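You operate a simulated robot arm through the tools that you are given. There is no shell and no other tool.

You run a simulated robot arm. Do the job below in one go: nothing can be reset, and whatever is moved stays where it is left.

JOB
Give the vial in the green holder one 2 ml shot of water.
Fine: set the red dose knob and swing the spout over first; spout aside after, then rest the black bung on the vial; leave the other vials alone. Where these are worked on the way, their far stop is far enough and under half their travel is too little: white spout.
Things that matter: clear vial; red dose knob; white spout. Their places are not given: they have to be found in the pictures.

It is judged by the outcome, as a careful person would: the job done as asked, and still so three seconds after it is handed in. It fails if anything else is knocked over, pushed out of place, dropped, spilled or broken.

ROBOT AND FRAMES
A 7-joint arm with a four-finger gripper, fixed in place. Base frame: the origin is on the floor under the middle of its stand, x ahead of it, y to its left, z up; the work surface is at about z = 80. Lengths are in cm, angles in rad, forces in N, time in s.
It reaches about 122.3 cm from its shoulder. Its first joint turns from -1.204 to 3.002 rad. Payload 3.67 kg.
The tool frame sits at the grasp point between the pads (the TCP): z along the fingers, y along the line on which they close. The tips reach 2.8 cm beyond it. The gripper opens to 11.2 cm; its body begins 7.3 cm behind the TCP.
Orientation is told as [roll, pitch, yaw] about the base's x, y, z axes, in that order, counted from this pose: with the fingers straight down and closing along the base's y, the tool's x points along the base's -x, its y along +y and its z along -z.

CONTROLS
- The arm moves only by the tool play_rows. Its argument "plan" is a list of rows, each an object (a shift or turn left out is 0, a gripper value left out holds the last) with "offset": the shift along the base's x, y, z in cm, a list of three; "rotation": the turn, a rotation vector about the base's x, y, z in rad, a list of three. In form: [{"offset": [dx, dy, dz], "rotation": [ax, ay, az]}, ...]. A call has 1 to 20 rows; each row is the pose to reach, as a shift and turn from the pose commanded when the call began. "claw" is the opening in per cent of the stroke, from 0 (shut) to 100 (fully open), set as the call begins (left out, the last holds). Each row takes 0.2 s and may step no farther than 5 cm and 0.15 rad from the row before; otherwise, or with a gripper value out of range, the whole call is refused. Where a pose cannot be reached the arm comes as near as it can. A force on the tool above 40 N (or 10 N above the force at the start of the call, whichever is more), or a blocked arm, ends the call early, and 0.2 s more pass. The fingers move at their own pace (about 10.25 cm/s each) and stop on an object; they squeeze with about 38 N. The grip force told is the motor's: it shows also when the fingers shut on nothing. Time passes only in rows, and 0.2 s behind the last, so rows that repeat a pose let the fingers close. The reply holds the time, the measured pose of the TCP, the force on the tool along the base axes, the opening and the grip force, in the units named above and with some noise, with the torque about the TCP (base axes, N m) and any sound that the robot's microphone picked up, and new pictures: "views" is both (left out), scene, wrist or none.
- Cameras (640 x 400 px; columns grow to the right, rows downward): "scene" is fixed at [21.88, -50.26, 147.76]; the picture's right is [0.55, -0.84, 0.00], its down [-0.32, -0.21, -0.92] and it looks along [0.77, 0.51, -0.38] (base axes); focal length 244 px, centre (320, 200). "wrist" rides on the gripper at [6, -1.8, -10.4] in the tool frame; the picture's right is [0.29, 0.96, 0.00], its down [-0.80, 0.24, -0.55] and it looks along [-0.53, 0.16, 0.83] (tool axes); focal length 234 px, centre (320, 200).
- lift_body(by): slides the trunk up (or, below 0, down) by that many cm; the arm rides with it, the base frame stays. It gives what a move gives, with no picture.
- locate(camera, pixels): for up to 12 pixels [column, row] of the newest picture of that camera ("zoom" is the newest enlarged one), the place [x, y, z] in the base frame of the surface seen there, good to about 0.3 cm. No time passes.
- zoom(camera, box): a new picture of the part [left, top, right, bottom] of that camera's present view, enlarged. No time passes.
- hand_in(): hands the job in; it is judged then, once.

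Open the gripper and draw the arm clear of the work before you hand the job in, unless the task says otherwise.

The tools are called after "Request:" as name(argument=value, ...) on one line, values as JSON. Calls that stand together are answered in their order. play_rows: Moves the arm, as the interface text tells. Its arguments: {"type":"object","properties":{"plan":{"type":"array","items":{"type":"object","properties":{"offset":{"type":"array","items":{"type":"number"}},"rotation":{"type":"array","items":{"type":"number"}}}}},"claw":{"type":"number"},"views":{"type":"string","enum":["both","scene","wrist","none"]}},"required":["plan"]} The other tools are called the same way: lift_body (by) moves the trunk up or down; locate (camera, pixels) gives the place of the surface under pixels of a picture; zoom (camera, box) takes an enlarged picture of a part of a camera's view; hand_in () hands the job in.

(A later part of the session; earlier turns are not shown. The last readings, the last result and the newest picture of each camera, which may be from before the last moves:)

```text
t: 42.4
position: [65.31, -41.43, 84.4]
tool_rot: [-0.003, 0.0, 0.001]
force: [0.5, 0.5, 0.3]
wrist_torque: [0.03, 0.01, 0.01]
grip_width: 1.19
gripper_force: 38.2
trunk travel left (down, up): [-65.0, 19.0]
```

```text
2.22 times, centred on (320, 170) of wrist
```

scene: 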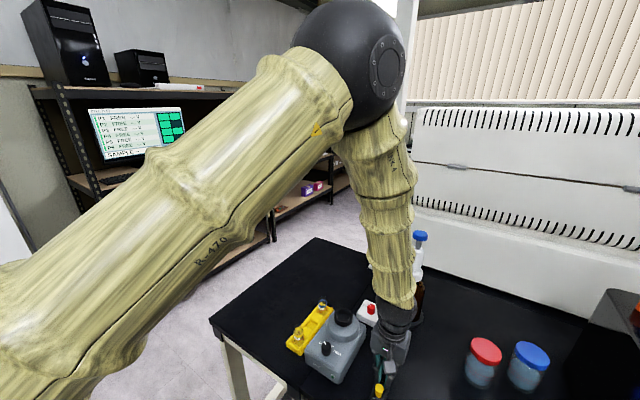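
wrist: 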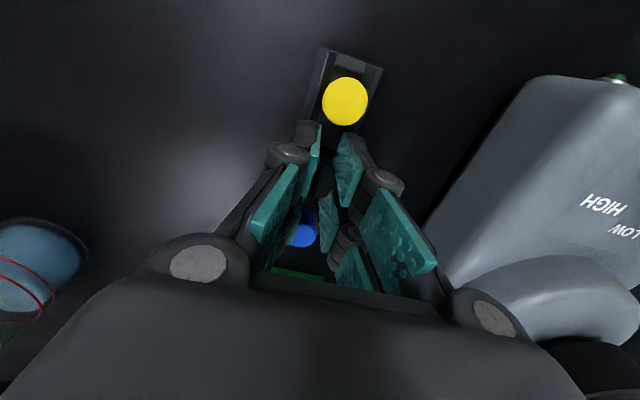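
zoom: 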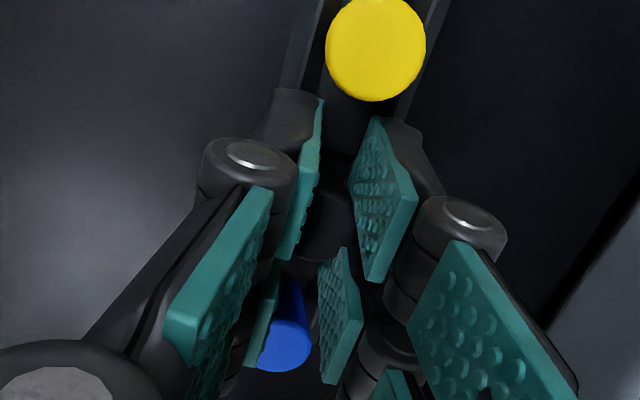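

The fingers stopped at 1.19 cm, around the bung. I'll lift 2 cm slowly and check that it comes along alone.

Request:
play_rows(plan=[{"offset": [0, 0, 0.5]}, {"offset": [0, 0, 1.2]}, {"offset": [0, 0, 2.2]}, {"offset": [0, 0, 3.5]}, {"offset": [0, 0, 5]}], claw=5)

Request:
zoom(camera="scene", box=[350, 300, 430, 400])

Request:
zoom(camera="wrist", box=[220, 80, 420, 260])

```text
t: 43.5
position: [65.29, -41.48, 89.41]
tool_rot: [-0.003, -0.001, 0.001]
force: [-0.3, -0.7, 0.5]
wrist_torque: [-0.01, 0.02, -0.01]
grip_width: 1.16
gripper_force: 38.3
trunk travel left (down, up): [-65.0, 19.0]
```

scene: 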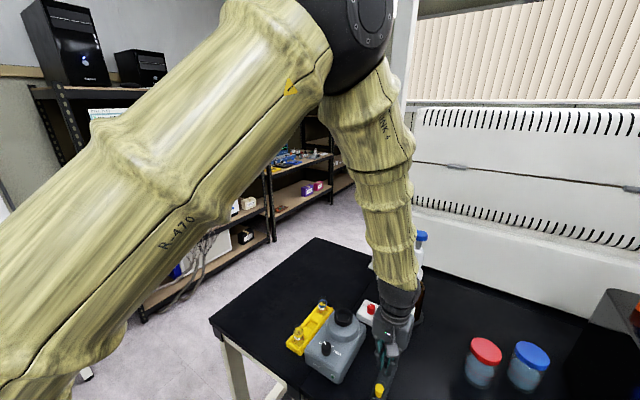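
wrist: 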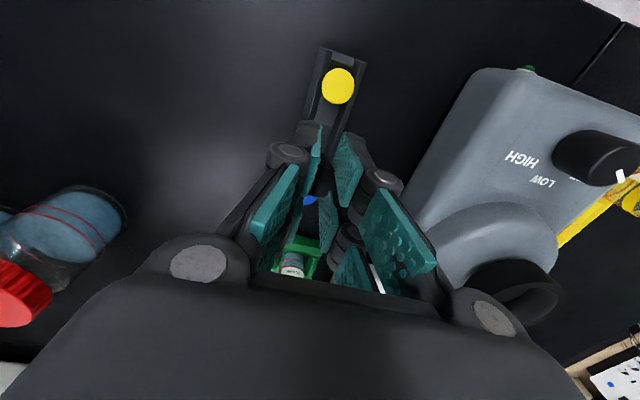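

```text
4.00 times, centred on (390, 350) of scene
```

zoom: 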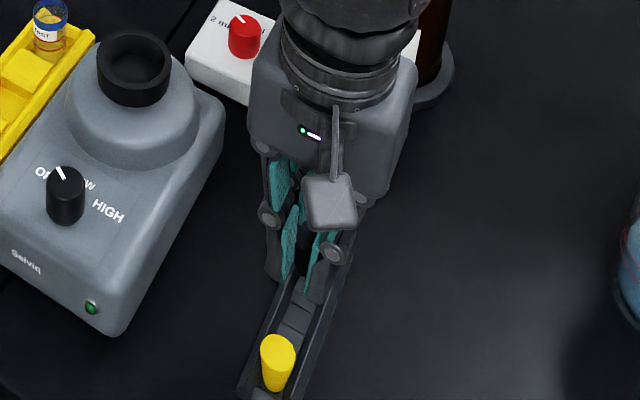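

```text
2.22 times, centred on (320, 170) of wrist
```

zoom: 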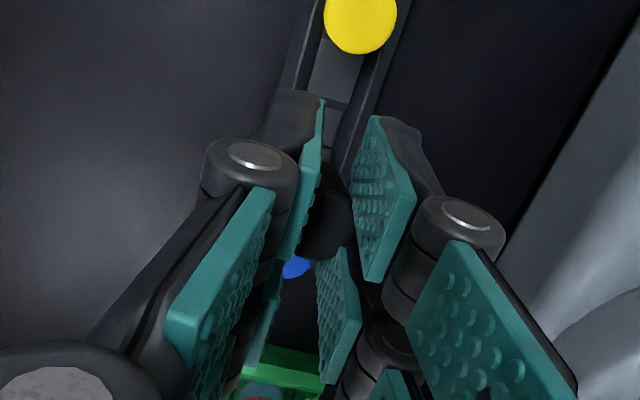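

The black bung is held, and the blue and yellow ones stay in the rack. I'll rise and move to just above the vial at z≈102 to measure the mouth.

Request:
play_rows(plan=[{"offset": [0, 0, 4.5]}, {"offset": [0, 0, 9]}, {"offset": [0, 0, 12.5]}, {"offset": [4.5, 0.3, 12.5]}, {"offset": [9, 0.7, 12.5]}, {"offset": [13, 1.1, 12.5]}, {"offset": [15.7, 1.1, 12.5]}, {"offset": [15.7, 1.1, 12.5]}, {"offset": [15.7, 1.1, 12.5]}], claw=5)

Request:
zoom(camera="wrist", box=[270, 70, 370, 170])

Request:
zoom(camera="scene", box=[370, 250, 430, 350])

```text
t: 45.5
position: [81.16, -40.3, 101.87]
tool_rot: [0.0, 0.0, -0.001]
force: [0.2, 0.1, -0.1]
wrist_torque: [-0.02, 0.01, -0.03]
grip_width: 1.03
gripper_force: 38.0
trunk travel left (down, up): [-65.0, 19.0]
```

scene: 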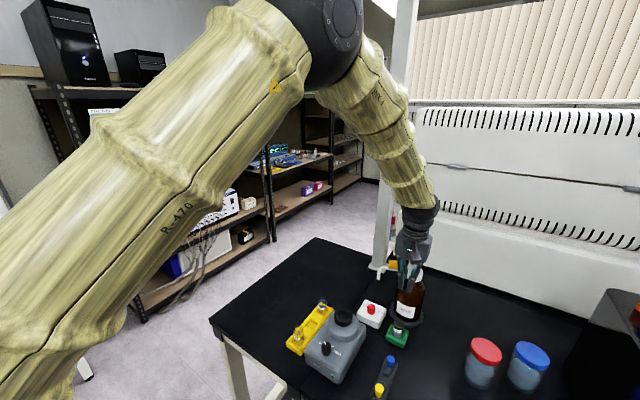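
wrist: 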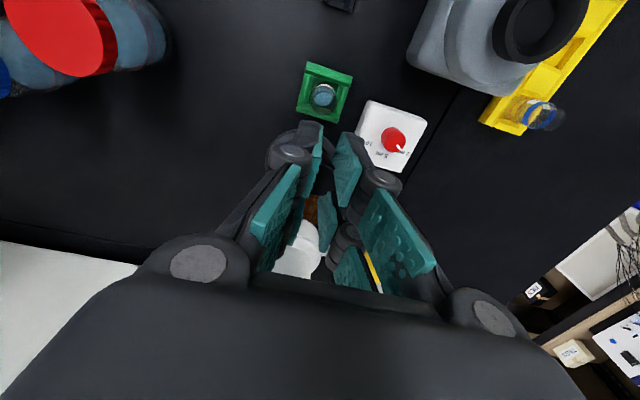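

```text
4.00 times, centred on (320, 120) of wrist
```

zoom: 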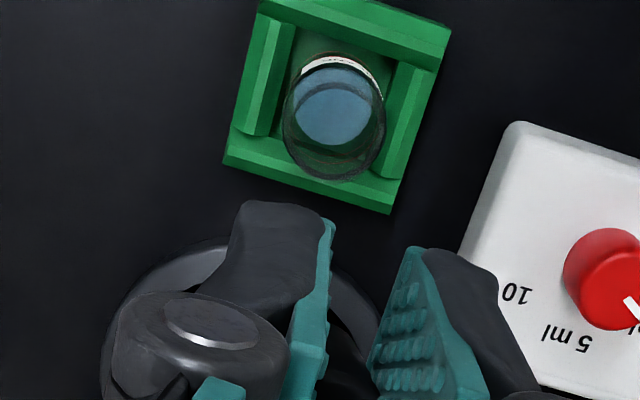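

```text
4.00 times, centred on (400, 300) of scene
```

zoom: 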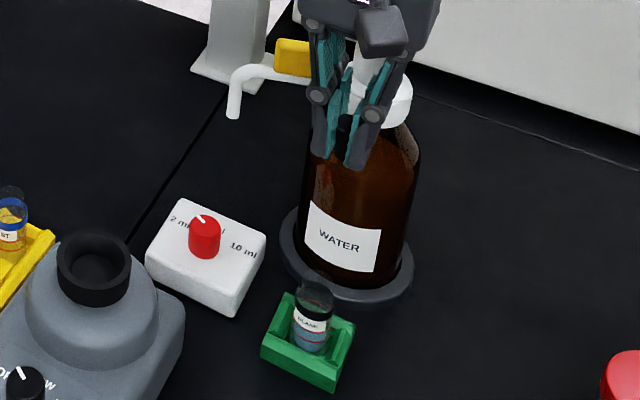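

The grip width is shrinking slowly (1.19→1.03), so the tapered bung is creeping up in the grip. I'll hold the claw at about 1 cm from here so it can't creep much more. Let me look closely at the vial mouth for the centre.

Request:
zoom(camera="wrist", box=[302, 76, 342, 124])

Request:
zoom(camera="scene", box=[384, 308, 412, 346])

Request:
zoom(camera="scene", box=[390, 255, 424, 297])

```text
8.33 times, centred on (322, 100) of wrist
```

zoom: 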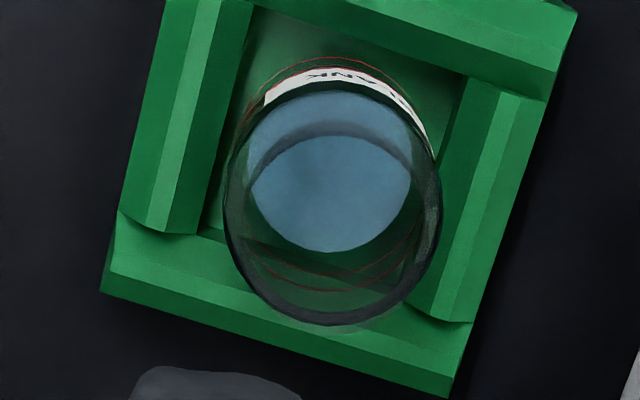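

```text
10.53 times, centred on (398, 327) of scene
```

zoom: 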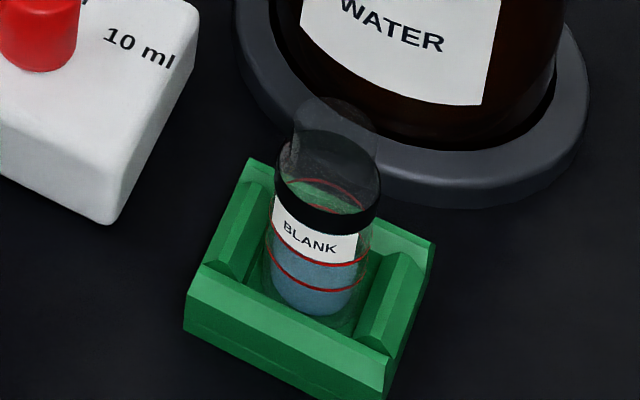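

```text
9.52 times, centred on (407, 276) of scene
```

zoom: 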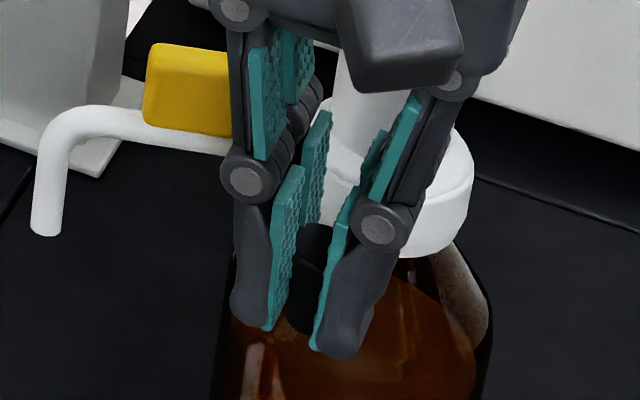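

The bung is still held, with its bottom at about TCP−4. The holder and shoulder measurements both put the vial axis at about (79.88,-40.26). I'll lower to z≈95, keeping the offset in x, to measure again from nearer.

Request:
play_rows(plan=[{"offset": [0, 0, -2.5]}, {"offset": [0, 0, -5]}, {"offset": [0, 0, -6.8]}], claw=8)

Request:
zoom(camera="wrist", box=[295, 70, 355, 140])

Request:
zoom(camera="scene", box=[380, 275, 424, 345])

```text
t: 46.4
position: [81.14, -40.38, 95.04]
tool_rot: [0.0, 0.0, -0.001]
force: [0.2, -0.3, -0.7]
wrist_torque: [0.01, 0.0, -0.03]
grip_width: 1.02
gripper_force: 38.4
trunk travel left (down, up): [-65.0, 19.0]
```

scene: 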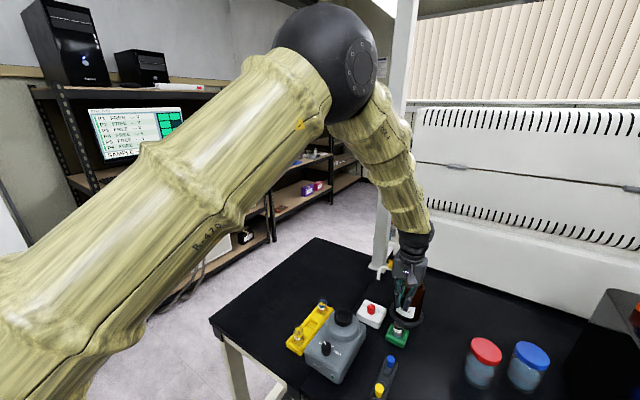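
wrist: 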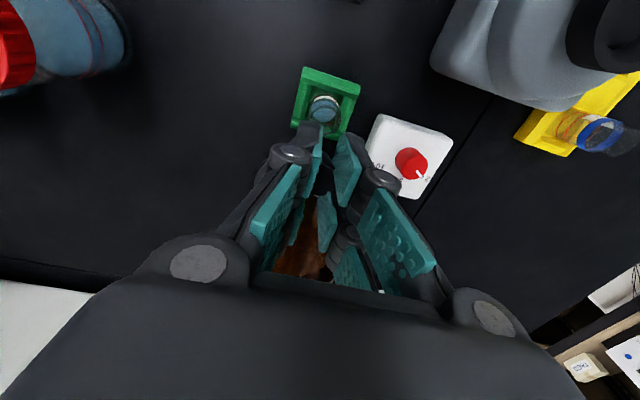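

```text
5.71 times, centred on (325, 105) of wrist
```

zoom: 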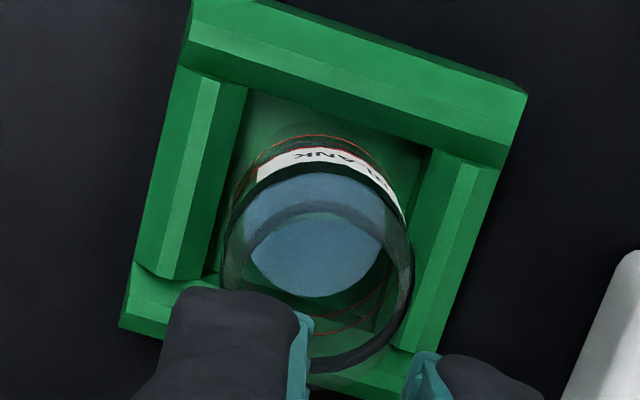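

```text
5.71 times, centred on (402, 310) of scene
```

zoom: 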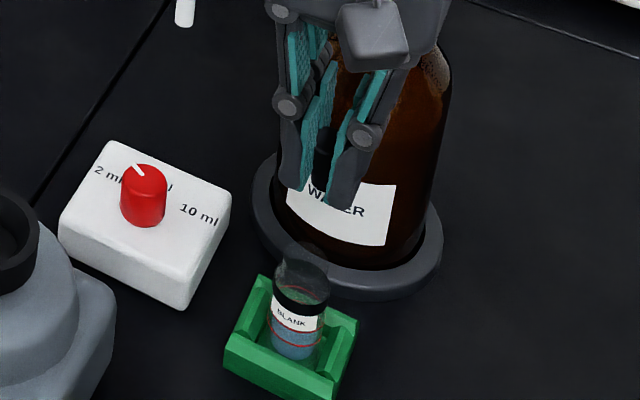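

The grip is now steady at 1.02 cm. I'll probe the ghostly neck with locate in both views to get the mouth height.

Request:
locate(camera="scene", pixels=[[399, 318], [397, 320], [400, 321], [402, 320], [398, 324], [395, 322], [396, 325], [400, 327], [398, 330], [403, 324], [399, 316], [393, 326]])

Request:
zoom(camera="scene", box=[388, 308, 410, 336])

Request:
locate(camera="wrist", pixels=[[308, 115], [341, 120], [325, 98], [330, 133], [312, 108], [338, 108], [337, 128], [325, 110], [325, 118], [309, 122], [340, 112], [318, 100]])

```text
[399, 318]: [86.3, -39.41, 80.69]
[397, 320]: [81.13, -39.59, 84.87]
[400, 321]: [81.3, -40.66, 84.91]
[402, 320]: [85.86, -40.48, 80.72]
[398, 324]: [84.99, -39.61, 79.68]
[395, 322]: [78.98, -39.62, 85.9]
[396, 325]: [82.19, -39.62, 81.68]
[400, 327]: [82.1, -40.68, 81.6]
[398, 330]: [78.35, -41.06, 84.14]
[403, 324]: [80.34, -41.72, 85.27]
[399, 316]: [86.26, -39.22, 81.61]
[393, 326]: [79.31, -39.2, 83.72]
```

```text
14.29 times, centred on (399, 322) of scene
```

zoom: 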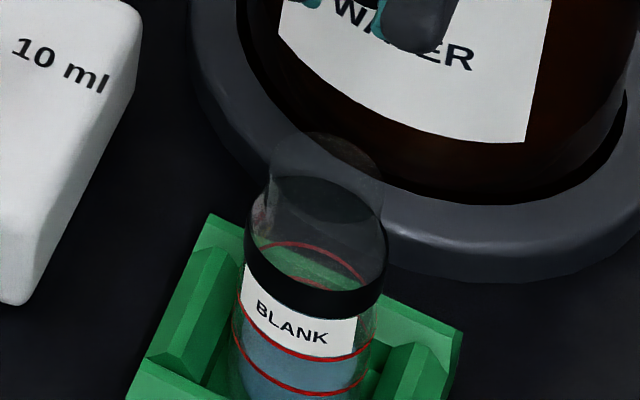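

```text
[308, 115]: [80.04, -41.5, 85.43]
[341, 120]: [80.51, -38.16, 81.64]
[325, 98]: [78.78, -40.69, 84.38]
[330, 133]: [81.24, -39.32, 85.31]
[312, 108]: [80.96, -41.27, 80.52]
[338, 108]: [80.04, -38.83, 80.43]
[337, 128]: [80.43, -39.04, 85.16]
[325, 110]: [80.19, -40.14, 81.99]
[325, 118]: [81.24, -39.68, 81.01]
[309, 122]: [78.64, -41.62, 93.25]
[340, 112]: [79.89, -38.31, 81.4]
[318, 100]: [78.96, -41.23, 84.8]
```

Glass doesn't register in depth: the black band is at z≈85.3, and the clear neck above it reaches z≈86.7. I'll zoom on the held bung to measure how far it protrudes below the fingertips.

Request:
zoom(camera="scene", box=[390, 270, 420, 310])

Request:
zoom(camera="wrist", box=[290, 110, 360, 200])

```text
10.00 times, centred on (405, 290) of scene
```

zoom: 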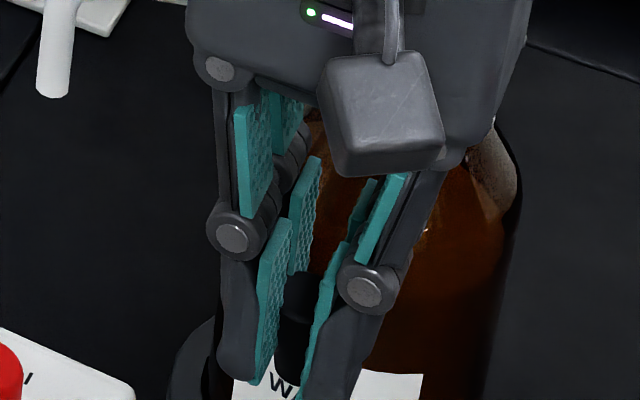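

```text
4.44 times, centred on (325, 155) of wrist
```

zoom: 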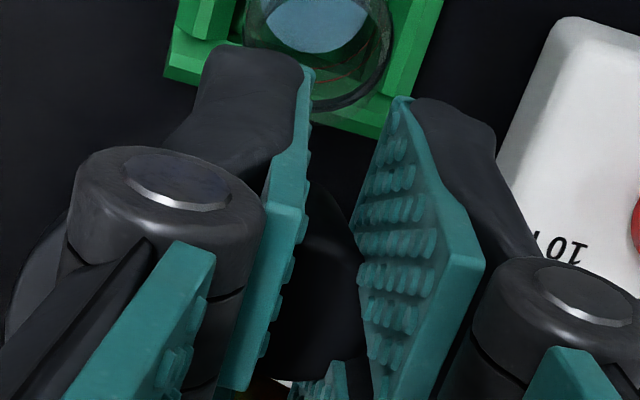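

The bung bottom is about 4.05 cm below the TCP and protrudes about 1 cm below the fingertips. I'll look closer at the bung inside the grip to see whether it's centred and upright.

Request:
zoom(camera="wrist", box=[300, 135, 350, 205])

Request:
locate(camera="wrist", pixels=[[325, 160], [325, 165], [325, 170], [325, 175], [325, 180], [325, 185], [328, 190], [318, 185], [318, 175], [330, 175], [322, 192], [330, 165]])

```text
5.71 times, centred on (325, 170) of wrist
```

zoom: 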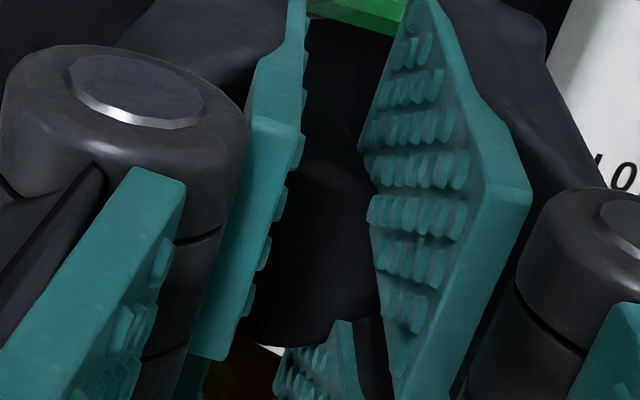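

```text
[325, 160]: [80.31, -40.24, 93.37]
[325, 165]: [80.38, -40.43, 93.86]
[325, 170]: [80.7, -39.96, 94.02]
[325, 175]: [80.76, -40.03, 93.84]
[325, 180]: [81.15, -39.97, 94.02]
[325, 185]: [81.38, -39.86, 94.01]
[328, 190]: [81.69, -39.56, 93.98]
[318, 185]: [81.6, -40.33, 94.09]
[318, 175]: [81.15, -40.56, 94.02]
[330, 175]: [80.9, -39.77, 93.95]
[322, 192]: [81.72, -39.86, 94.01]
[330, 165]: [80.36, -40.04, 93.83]
```

The bung top is flat at z≈94.0 and centred at the TCP, so it's upright. I'll move to (79.87,-40.28) above the mouth and lower until the bung bottom is just above it (TCP z≈91.2), then inspect.

Request:
play_rows(plan=[{"offset": [-0.7, 0.03, 0]}, {"offset": [-1.28, 0.06, 0]}, {"offset": [-1.28, 0.06, -1.5]}, {"offset": [-1.28, 0.06, -3]}, {"offset": [-1.28, 0.06, -3.8]}, {"offset": [-1.28, 0.06, -3.8]}], claw=8)

Request:
zoom(camera="scene", box=[380, 295, 416, 345])

Request:
zoom(camera="wrist", box=[280, 100, 370, 220])

```text
t: 47.8
position: [79.78, -40.23, 91.12]
tool_rot: [-0.001, 0.001, 0.001]
force: [-0.5, -0.1, 1.3]
wrist_torque: [-0.01, -0.01, 0.03]
grip_width: 0.99
gripper_force: 37.8
trunk travel left (down, up): [-65.0, 19.0]
```

scene: 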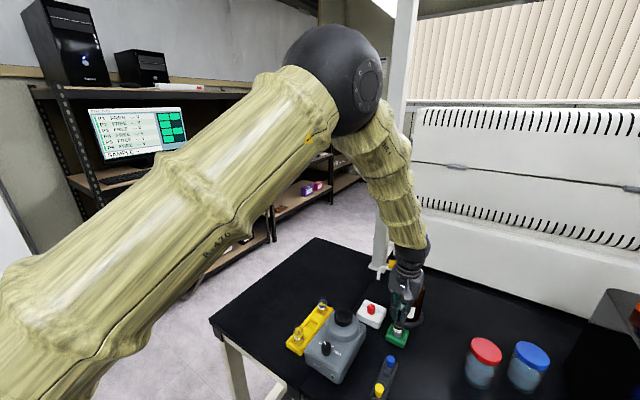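
wrist: 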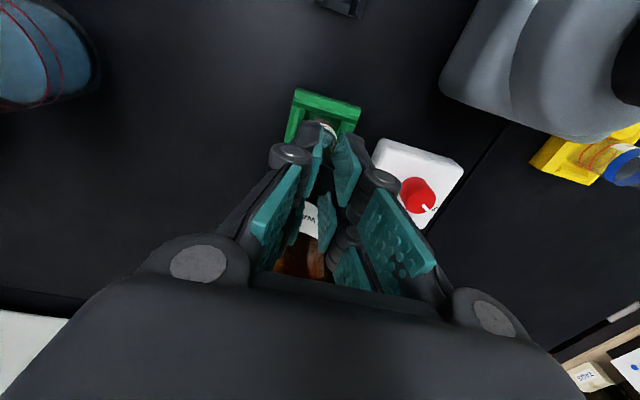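

```text
8.00 times, centred on (398, 320) of scene
```

zoom: 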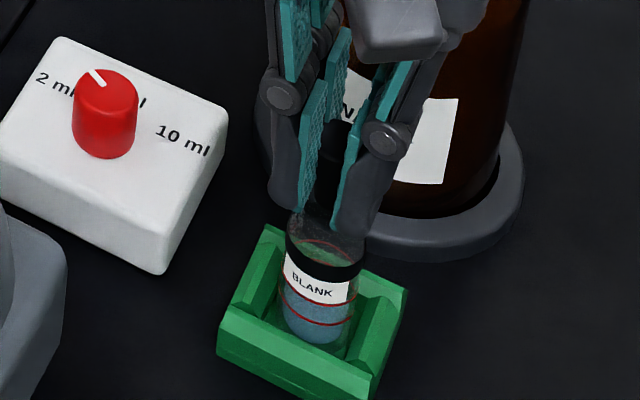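

```text
3.33 times, centred on (325, 160) of wrist
```

zoom: 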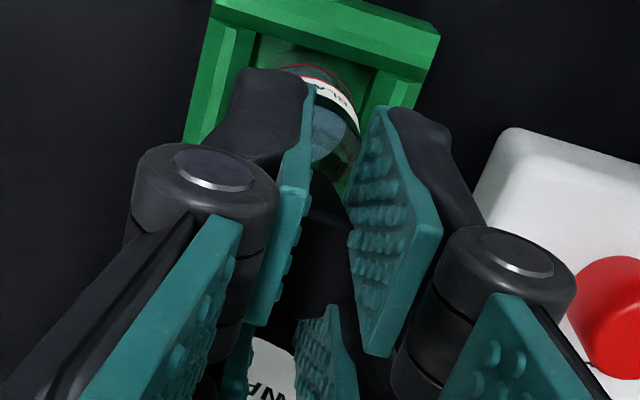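

The bung is just above the mouth with no contact. I'll compare the bung and vial axes at higher zoom from the scene camera.

Request:
zoom(camera="scene", box=[388, 305, 410, 335])

Request:
zoom(camera="wrist", box=[305, 115, 345, 165])

```text
13.33 times, centred on (399, 320) of scene
```

zoom: 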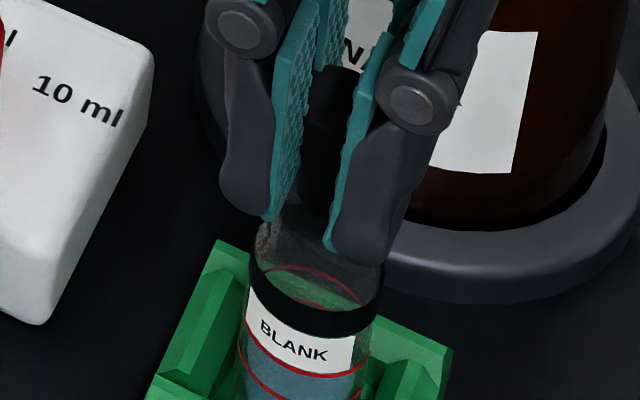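

```text
8.00 times, centred on (325, 140) of wrist
```

zoom: 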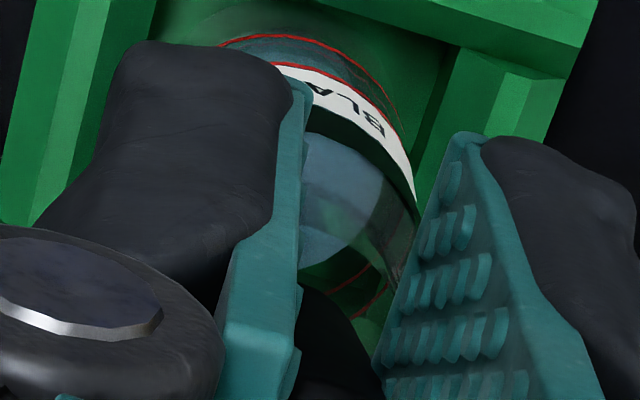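

The wrist fits give the vial axis at about (79.87,-40.3) and the scene suggests slightly more -y, so I'll shift by (+0.05,-0.1). Then I'll lower in small steps, watching the force.

Request:
play_rows(plan=[{"offset": [0.05, -0.1, 0]}, {"offset": [0.05, -0.1, -0.2]}, {"offset": [0.05, -0.1, -0.4]}, {"offset": [0.05, -0.1, -0.4]}], claw=8, views="scene")

Request:
zoom(camera="scene", box=[388, 305, 410, 335])

```text
t: 48.8
position: [79.84, -40.34, 90.89]
tool_rot: [-0.002, -0.002, 0.001]
force: [-0.3, 0.1, -0.6]
wrist_torque: [-0.02, 0.0, -0.02]
grip_width: 1.1
gripper_force: 38.3
trunk travel left (down, up): [-65.0, 19.0]
```

scene: 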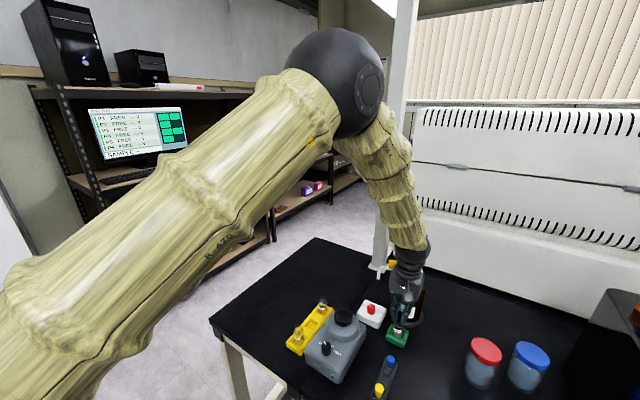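

```text
13.33 times, centred on (399, 320) of scene
```

zoom: 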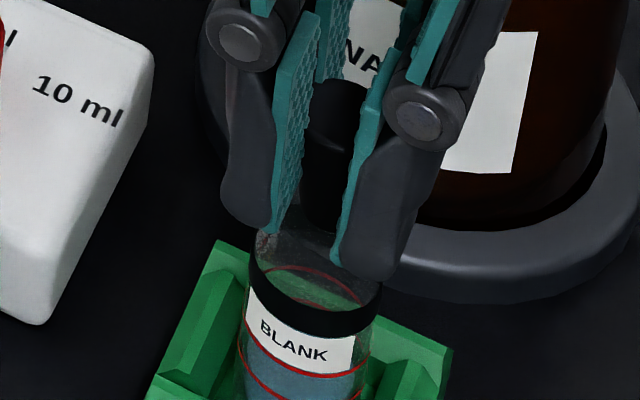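

No contact yet, and the bung sits in line with the mouth in the zoom. I'll continue down in 0.3 cm steps.

Request:
play_rows(plan=[{"offset": [0, 0, -0.15]}, {"offset": [0, 0, -0.3]}, {"offset": [0, 0, -0.3]}], claw=8, views="scene")

Request:
zoom(camera="scene", box=[388, 305, 410, 335])

```text
t: 49.5
position: [79.87, -40.38, 90.56]
tool_rot: [0.0, 0.0, 0.0]
force: [0.1, 0.1, 0.1]
wrist_torque: [-0.01, -0.02, 0.0]
grip_width: 1.05
gripper_force: 37.9
trunk travel left (down, up): [-65.0, 19.0]
```

scene: 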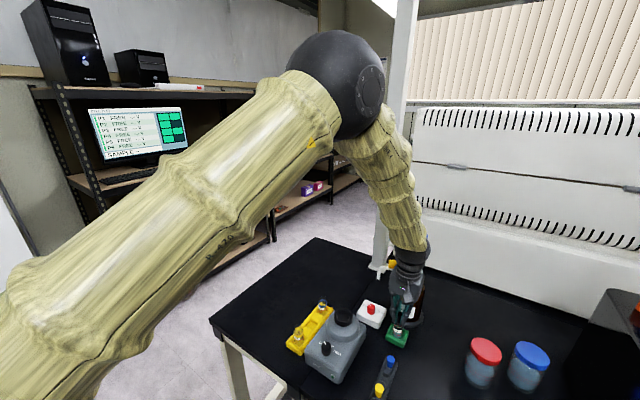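

```text
13.33 times, centred on (399, 320) of scene
```

zoom: 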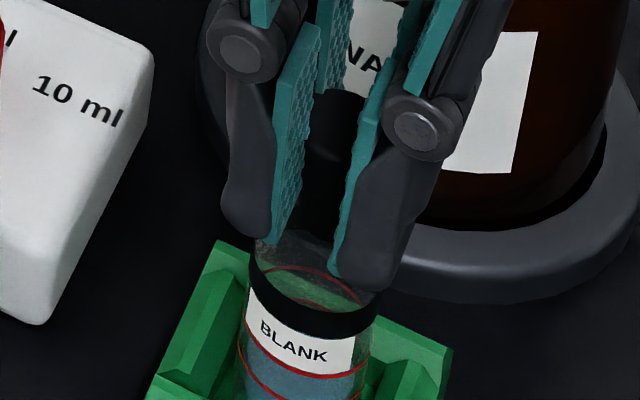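

Still no contact force. Another 0.3 cm down.

Request:
play_rows(plan=[{"offset": [0, 0, -0.15]}, {"offset": [0, 0, -0.3]}, {"offset": [0, 0, -0.3]}], claw=8)

Request:
zoom(camera="scene", box=[388, 305, 410, 335])

Request:
zoom(camera="wrist", box=[300, 115, 350, 185])

```text
t: 50.4
position: [79.99, -40.4, 90.29]
tool_rot: [0.0, 0.0, 0.0]
force: [0.5, -0.4, 0.1]
wrist_torque: [0.03, 0.02, 0.0]
grip_width: 1.02
gripper_force: 38.1
trunk travel left (down, up): [-65.0, 19.0]
```

scene: 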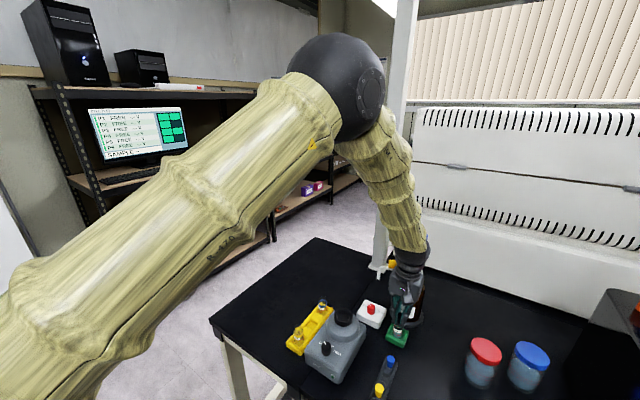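
wrist: 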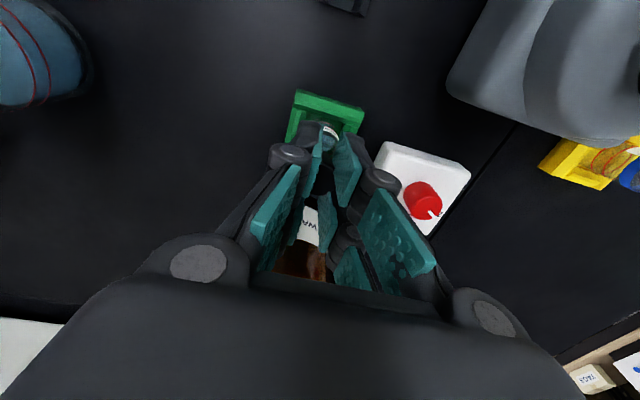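

```text
13.33 times, centred on (399, 320) of scene
```

zoom: 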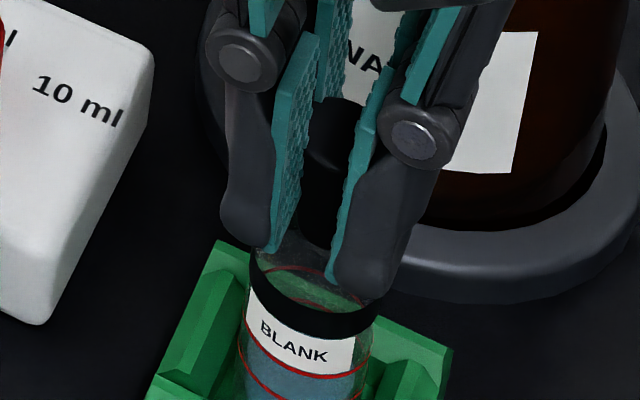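

```text
5.71 times, centred on (325, 150) of wrist
```

zoom: 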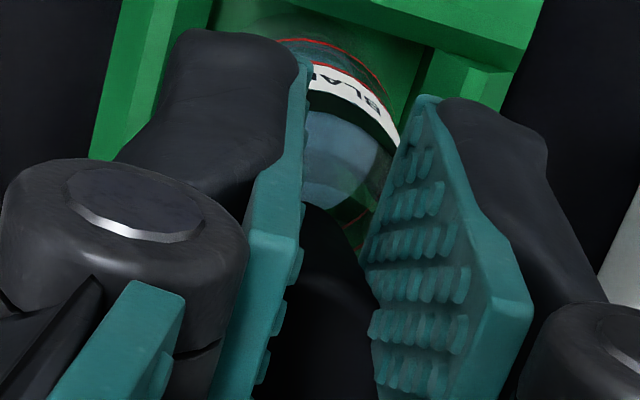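

Still no force, so the bung bottom should be entering the neck. Another 0.3 cm.

Request:
play_rows(plan=[{"offset": [0, 0, -0.15]}, {"offset": [0, 0, -0.3]}, {"offset": [0, 0, -0.3]}], claw=8, views="scene")

Request:
zoom(camera="scene", box=[388, 305, 410, 335])

```text
t: 51.1
position: [79.89, -40.36, 90.1]
tool_rot: [-0.003, -0.002, 0.001]
force: [-0.1, 0.6, 7.7]
wrist_torque: [0.0, -0.02, 0.02]
grip_width: 1.02
gripper_force: 38.7
trunk travel left (down, up): [-65.0, 19.0]
```

scene: 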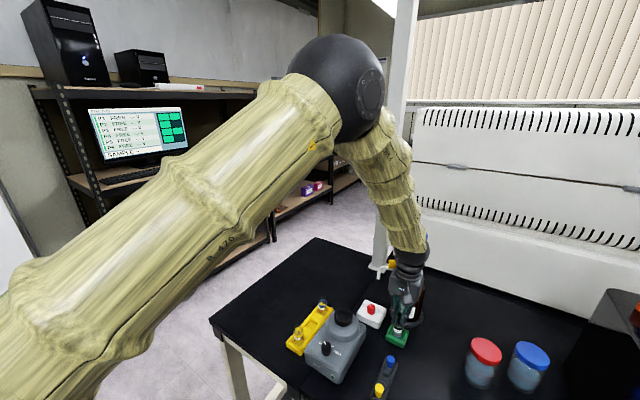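

```text
13.33 times, centred on (399, 320) of scene
```

zoom: 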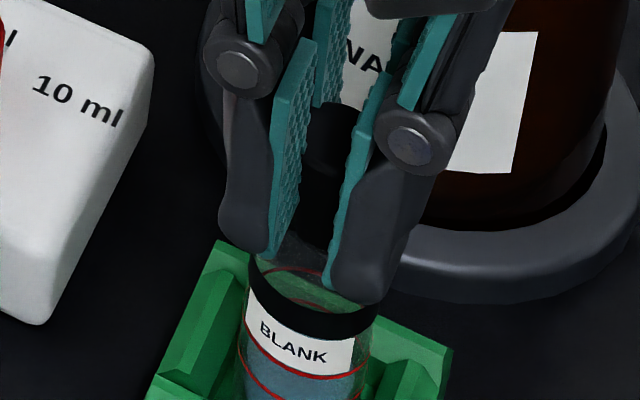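

Contact at TCP z≈90.1: 7.7 N straight up with almost no torque, so the bung is seated squarely on the mouth. I'll ease the preload a touch, then open the fingers in small steps.

Request:
play_rows(plan=[{"offset": [0, 0, 0.06]}, {"offset": [0, 0, 0.06]}], claw=8, views="wrist")

Request:
zoom(camera="wrist", box=[300, 115, 350, 205])

Request:
locate(camera="wrist", pixels=[[325, 160], [325, 165], [325, 170], [325, 175], [325, 180], [325, 185], [328, 190], [318, 185], [318, 175], [330, 175], [322, 192], [330, 165]])

```text
t: 51.8
position: [79.83, -40.31, 90.19]
tool_rot: [-0.002, 0.001, 0.0]
force: [0.9, 0.3, 6.2]
wrist_torque: [0.02, 0.0, 0.03]
grip_width: 0.99
gripper_force: 38.5
trunk travel left (down, up): [-65.0, 19.0]
```

wrist: 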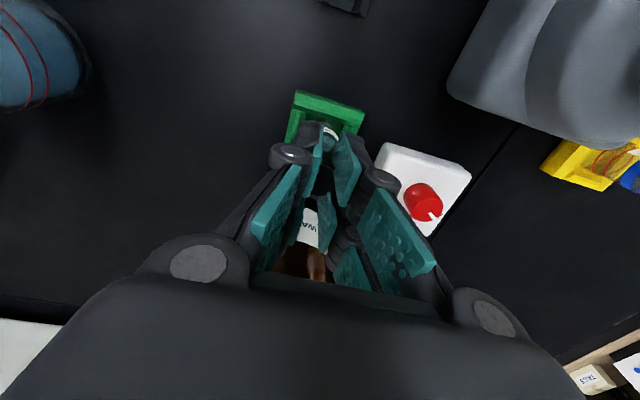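

```text
4.44 times, centred on (325, 160) of wrist
```

zoom: 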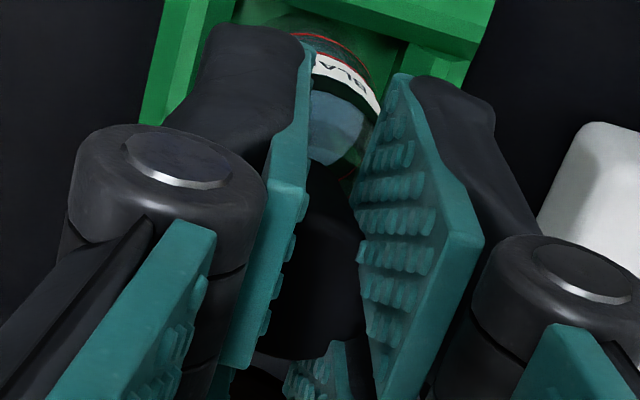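

```text
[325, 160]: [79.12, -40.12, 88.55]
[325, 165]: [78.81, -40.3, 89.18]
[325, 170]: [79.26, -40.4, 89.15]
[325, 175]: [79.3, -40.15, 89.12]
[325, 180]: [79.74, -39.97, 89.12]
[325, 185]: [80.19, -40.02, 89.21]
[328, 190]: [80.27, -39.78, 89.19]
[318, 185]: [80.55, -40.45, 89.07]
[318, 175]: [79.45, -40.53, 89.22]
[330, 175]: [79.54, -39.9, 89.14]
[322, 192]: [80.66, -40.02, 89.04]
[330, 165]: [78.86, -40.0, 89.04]
```

The bung top is level at z≈89.15 (TCP−1.0), so it hasn't slipped. I'll ease up 0.15 cm more to leave only a small preload, then begin to open.

Request:
play_rows(plan=[{"offset": [0, 0, 0.08]}, {"offset": [0, 0, 0.15]}, {"offset": [0, 0, 0.15]}], claw=8, views="none")

```text
t: 52.5
position: [79.96, -40.37, 90.17]
tool_rot: [0.001, -0.001, 0.002]
force: [-0.4, -0.3, -1.3]
wrist_torque: [-0.01, -0.04, 0.01]
grip_width: 1.12
gripper_force: 38.2
trunk travel left (down, up): [-65.0, 19.0]
```

The preload is gone, so the bung is just resting. I'll open slightly first.

Request:
play_rows(plan=[{"offset": [0, 0, 0]}, {"offset": [0, 0, 0]}, {"offset": [0, 0, 0]}], claw=15)

Request:
zoom(camera="scene", box=[388, 305, 410, 335])

Request:
zoom(camera="wrist", box=[300, 115, 350, 205])

Request:
locate(camera="wrist", pixels=[[325, 160], [325, 165], [325, 170], [325, 175], [325, 180], [325, 185], [328, 190], [318, 185], [318, 175], [330, 175], [322, 192], [330, 165]])

```text
t: 53.4
position: [79.98, -40.3, 90.31]
tool_rot: [-0.001, 0.0, 0.001]
force: [0.4, 0.2, -0.1]
wrist_torque: [-0.02, -0.02, 0.03]
grip_width: 1.77
gripper_force: 0.8
trunk travel left (down, up): [-65.0, 19.0]
```

scene: 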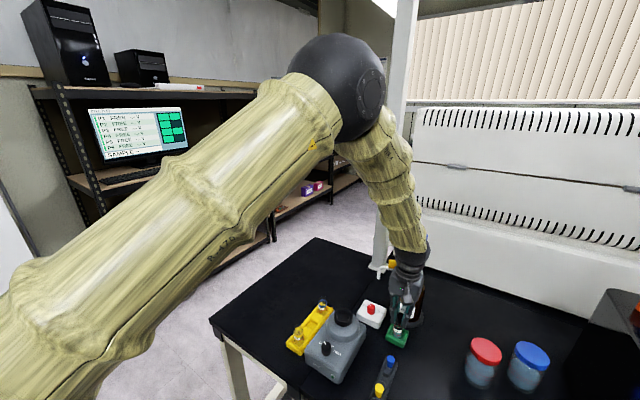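
wrist: 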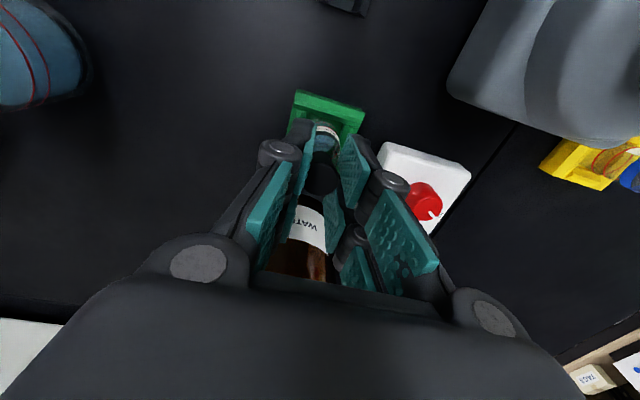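

```text
13.33 times, centred on (399, 320) of scene
```

zoom: 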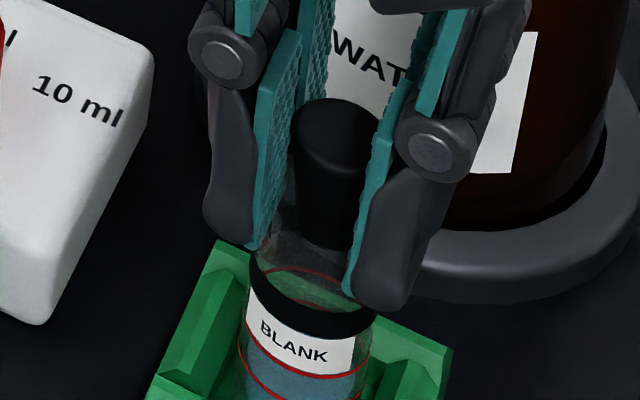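

```text
4.44 times, centred on (325, 160) of wrist
```

zoom: 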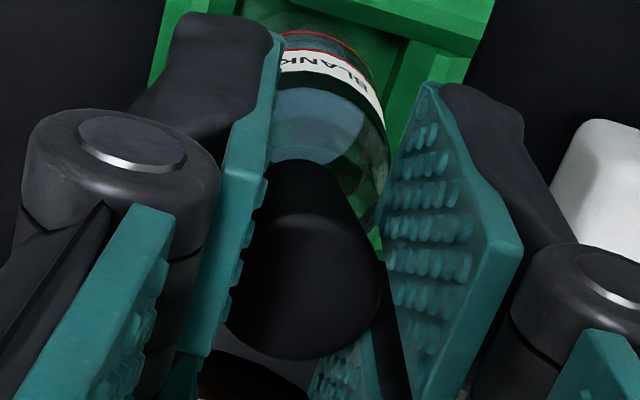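

```text
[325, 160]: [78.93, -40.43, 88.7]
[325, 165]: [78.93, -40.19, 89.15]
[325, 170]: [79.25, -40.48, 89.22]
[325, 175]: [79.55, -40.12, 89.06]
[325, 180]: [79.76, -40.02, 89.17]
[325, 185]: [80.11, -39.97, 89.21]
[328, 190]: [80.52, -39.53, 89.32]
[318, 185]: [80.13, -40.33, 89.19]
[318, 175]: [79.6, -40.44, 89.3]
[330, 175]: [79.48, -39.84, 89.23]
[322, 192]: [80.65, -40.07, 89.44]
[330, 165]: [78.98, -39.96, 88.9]
```

The bung stands free on the vial, with its top level at z≈89.2 and its axis in line with the vial. I'll open wider and check that nothing shifts before rising.

Request:
play_rows(plan=[{"offset": [0, 0, 0]}, {"offset": [0, 0, 0]}, {"offset": [0, 0, 0]}], claw=40)

Request:
zoom(camera="scene", box=[384, 300, 414, 340])

Request:
zoom(camera="wrist", box=[270, 105, 370, 205])

```text
t: 54.1
position: [79.82, -40.24, 90.23]
tool_rot: [-0.001, 0.001, 0.001]
force: [-0.2, -0.2, -0.6]
wrist_torque: [0.01, 0.0, -0.01]
grip_width: 4.5
gripper_force: 0.2
trunk travel left (down, up): [-65.0, 19.0]
```

scene: 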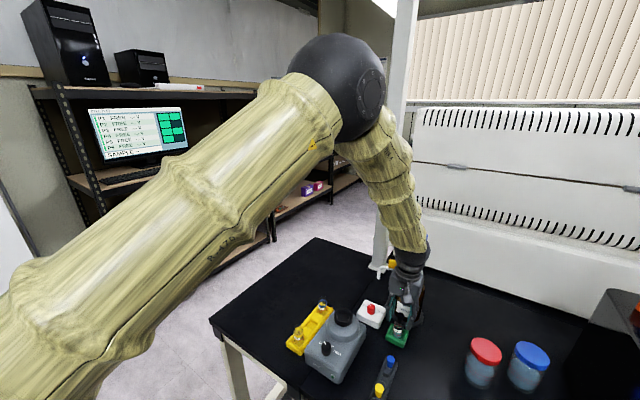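
wrist: 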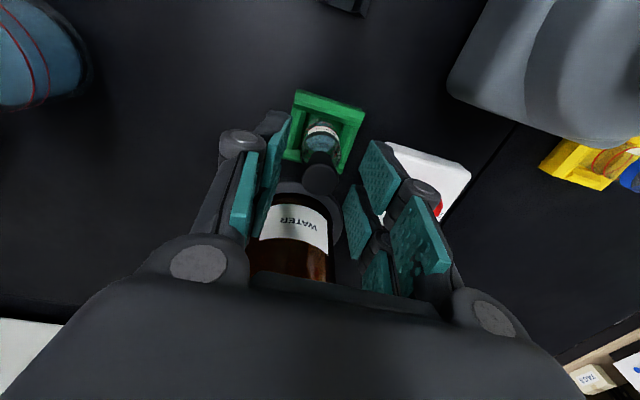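

```text
10.00 times, centred on (399, 320) of scene
```

zoom: 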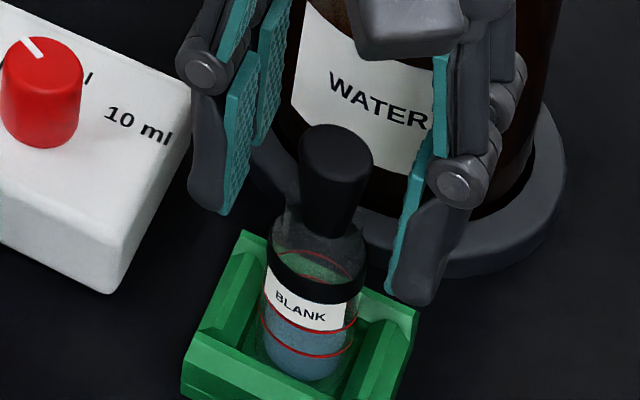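

```text
4.00 times, centred on (320, 155) of wrist
```

zoom: 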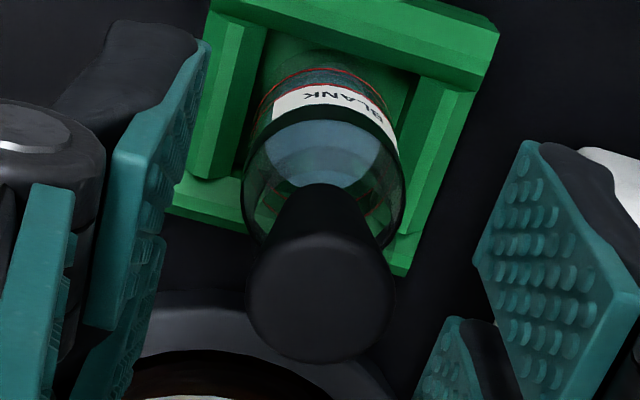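

The bung stands upright in the vial's neck and the fingers are well clear on both sides. I'll rise straight up.

Request:
play_rows(plan=[{"offset": [0, 0, 1]}, {"offset": [0, 0, 3]}, {"offset": [0, 0, 6]}, {"offset": [0, 0, 10]}, {"offset": [0, 0, 14.5]}, {"offset": [0, 0, 19]}], claw=40)

Request:
zoom(camera="scene", box=[384, 300, 414, 345])

Request:
zoom(camera="scene", box=[340, 220, 440, 350])

Request:
zoom(camera="wrist", box=[280, 60, 360, 160])

```text
t: 55.5
position: [79.63, -40.49, 109.33]
tool_rot: [-0.002, -0.003, 0.001]
force: [0.0, 0.3, 0.2]
wrist_torque: [-0.02, -0.04, 0.0]
grip_width: 4.5
gripper_force: 0.0
trunk travel left (down, up): [-65.0, 19.0]
```

scene: 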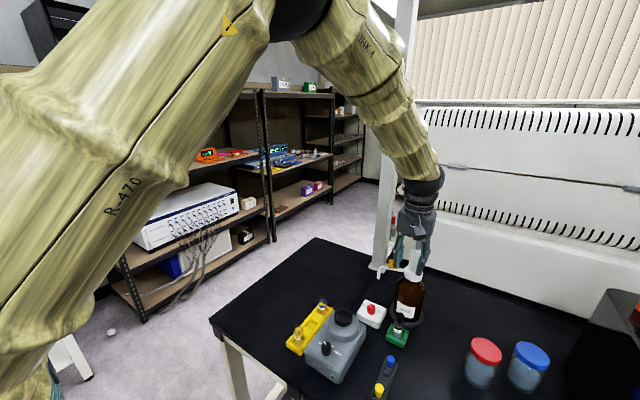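
wrist: 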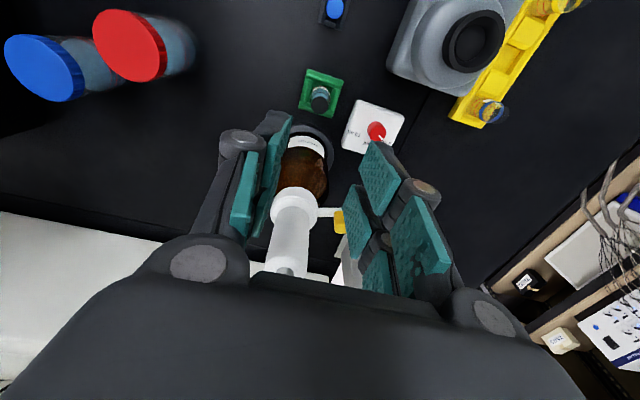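

```text
8.89 times, centred on (399, 322) of scene
```

zoom: 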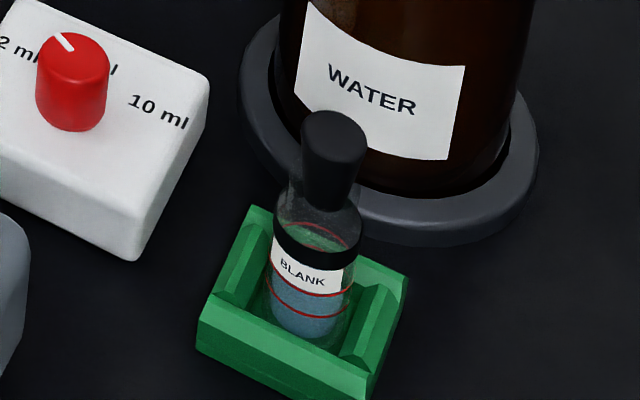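

```text
3.08 times, centred on (390, 285) of scene
```

zoom: 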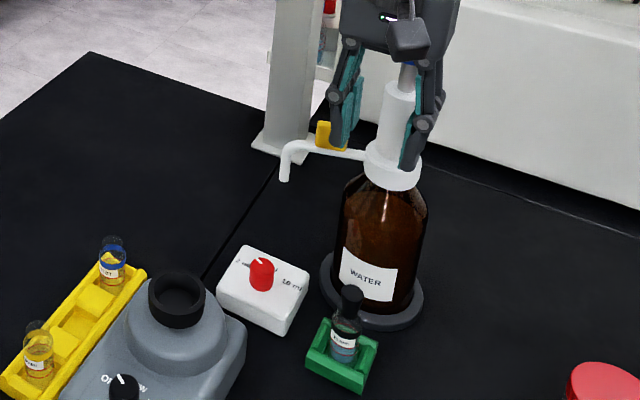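

```text
4.00 times, centred on (320, 110) of wrist
```

zoom: 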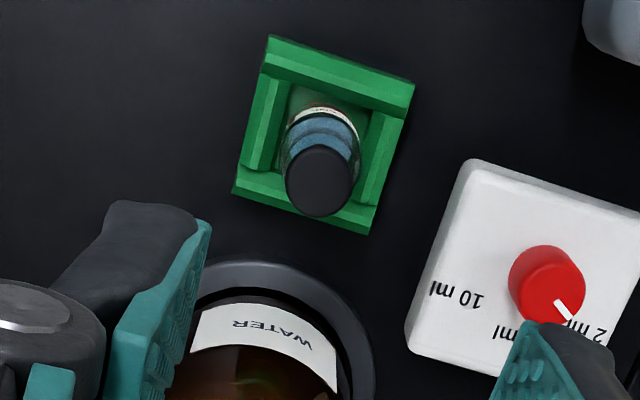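

The bung is on the vial, the spout is aside, the knob is at 2 ml, and the other items stand in place. I'll draw the arm clear upward and back.

Request:
play_rows(plan=[{"offset": [-1, 0, 4]}, {"offset": [-3, 0.5, 8]}, {"offset": [-6, 1.5, 11]}, {"offset": [-9.5, 3, 13.5]}, {"offset": [-13, 5, 15.5]}, {"offset": [-17, 7, 17]}, {"offset": [-21, 9, 18]}, {"offset": [-24, 11, 18]}, {"offset": [-24, 11, 18]}], claw=60)

Request:
zoom(camera="scene", box=[270, 220, 450, 400])

Request:
zoom(camera="scene", box=[384, 300, 414, 345])

```text
t: 57.6
position: [55.67, -31.77, 125.08]
tool_rot: [0.161, 0.021, -0.03]
force: [0.1, 0.3, 0.0]
wrist_torque: [-0.04, 0.02, 0.02]
grip_width: 6.73
gripper_force: 0.1
trunk travel left (down, up): [-65.0, 19.0]
stopped in row 9: the arm was blocked; the commanded pose is now the measured one
```

scene: 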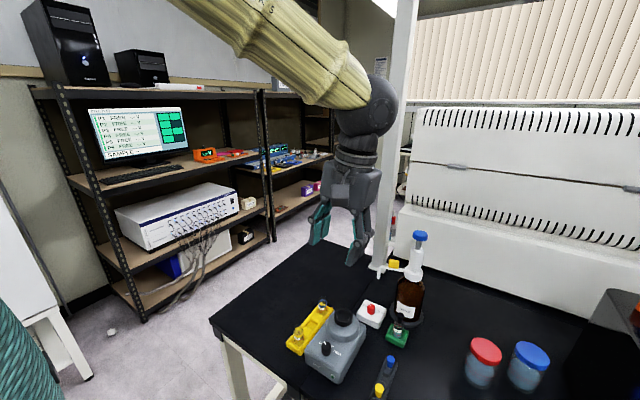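
wrist: 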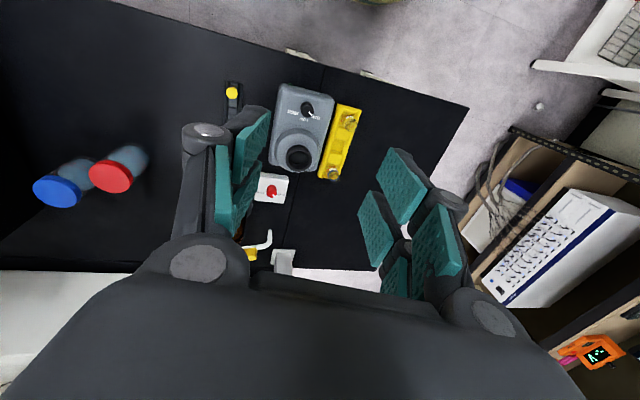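

```text
2.22 times, centred on (360, 310) of scene
```

zoom: 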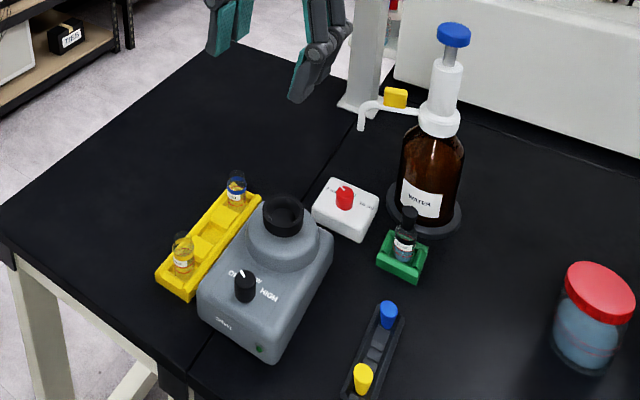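

```text
8.89 times, centred on (399, 322) of scene
```

zoom: 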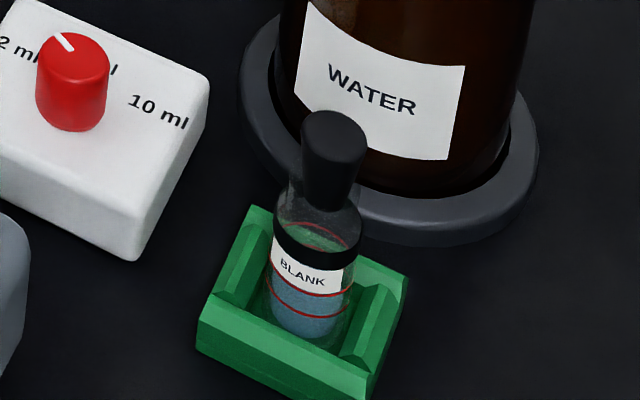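

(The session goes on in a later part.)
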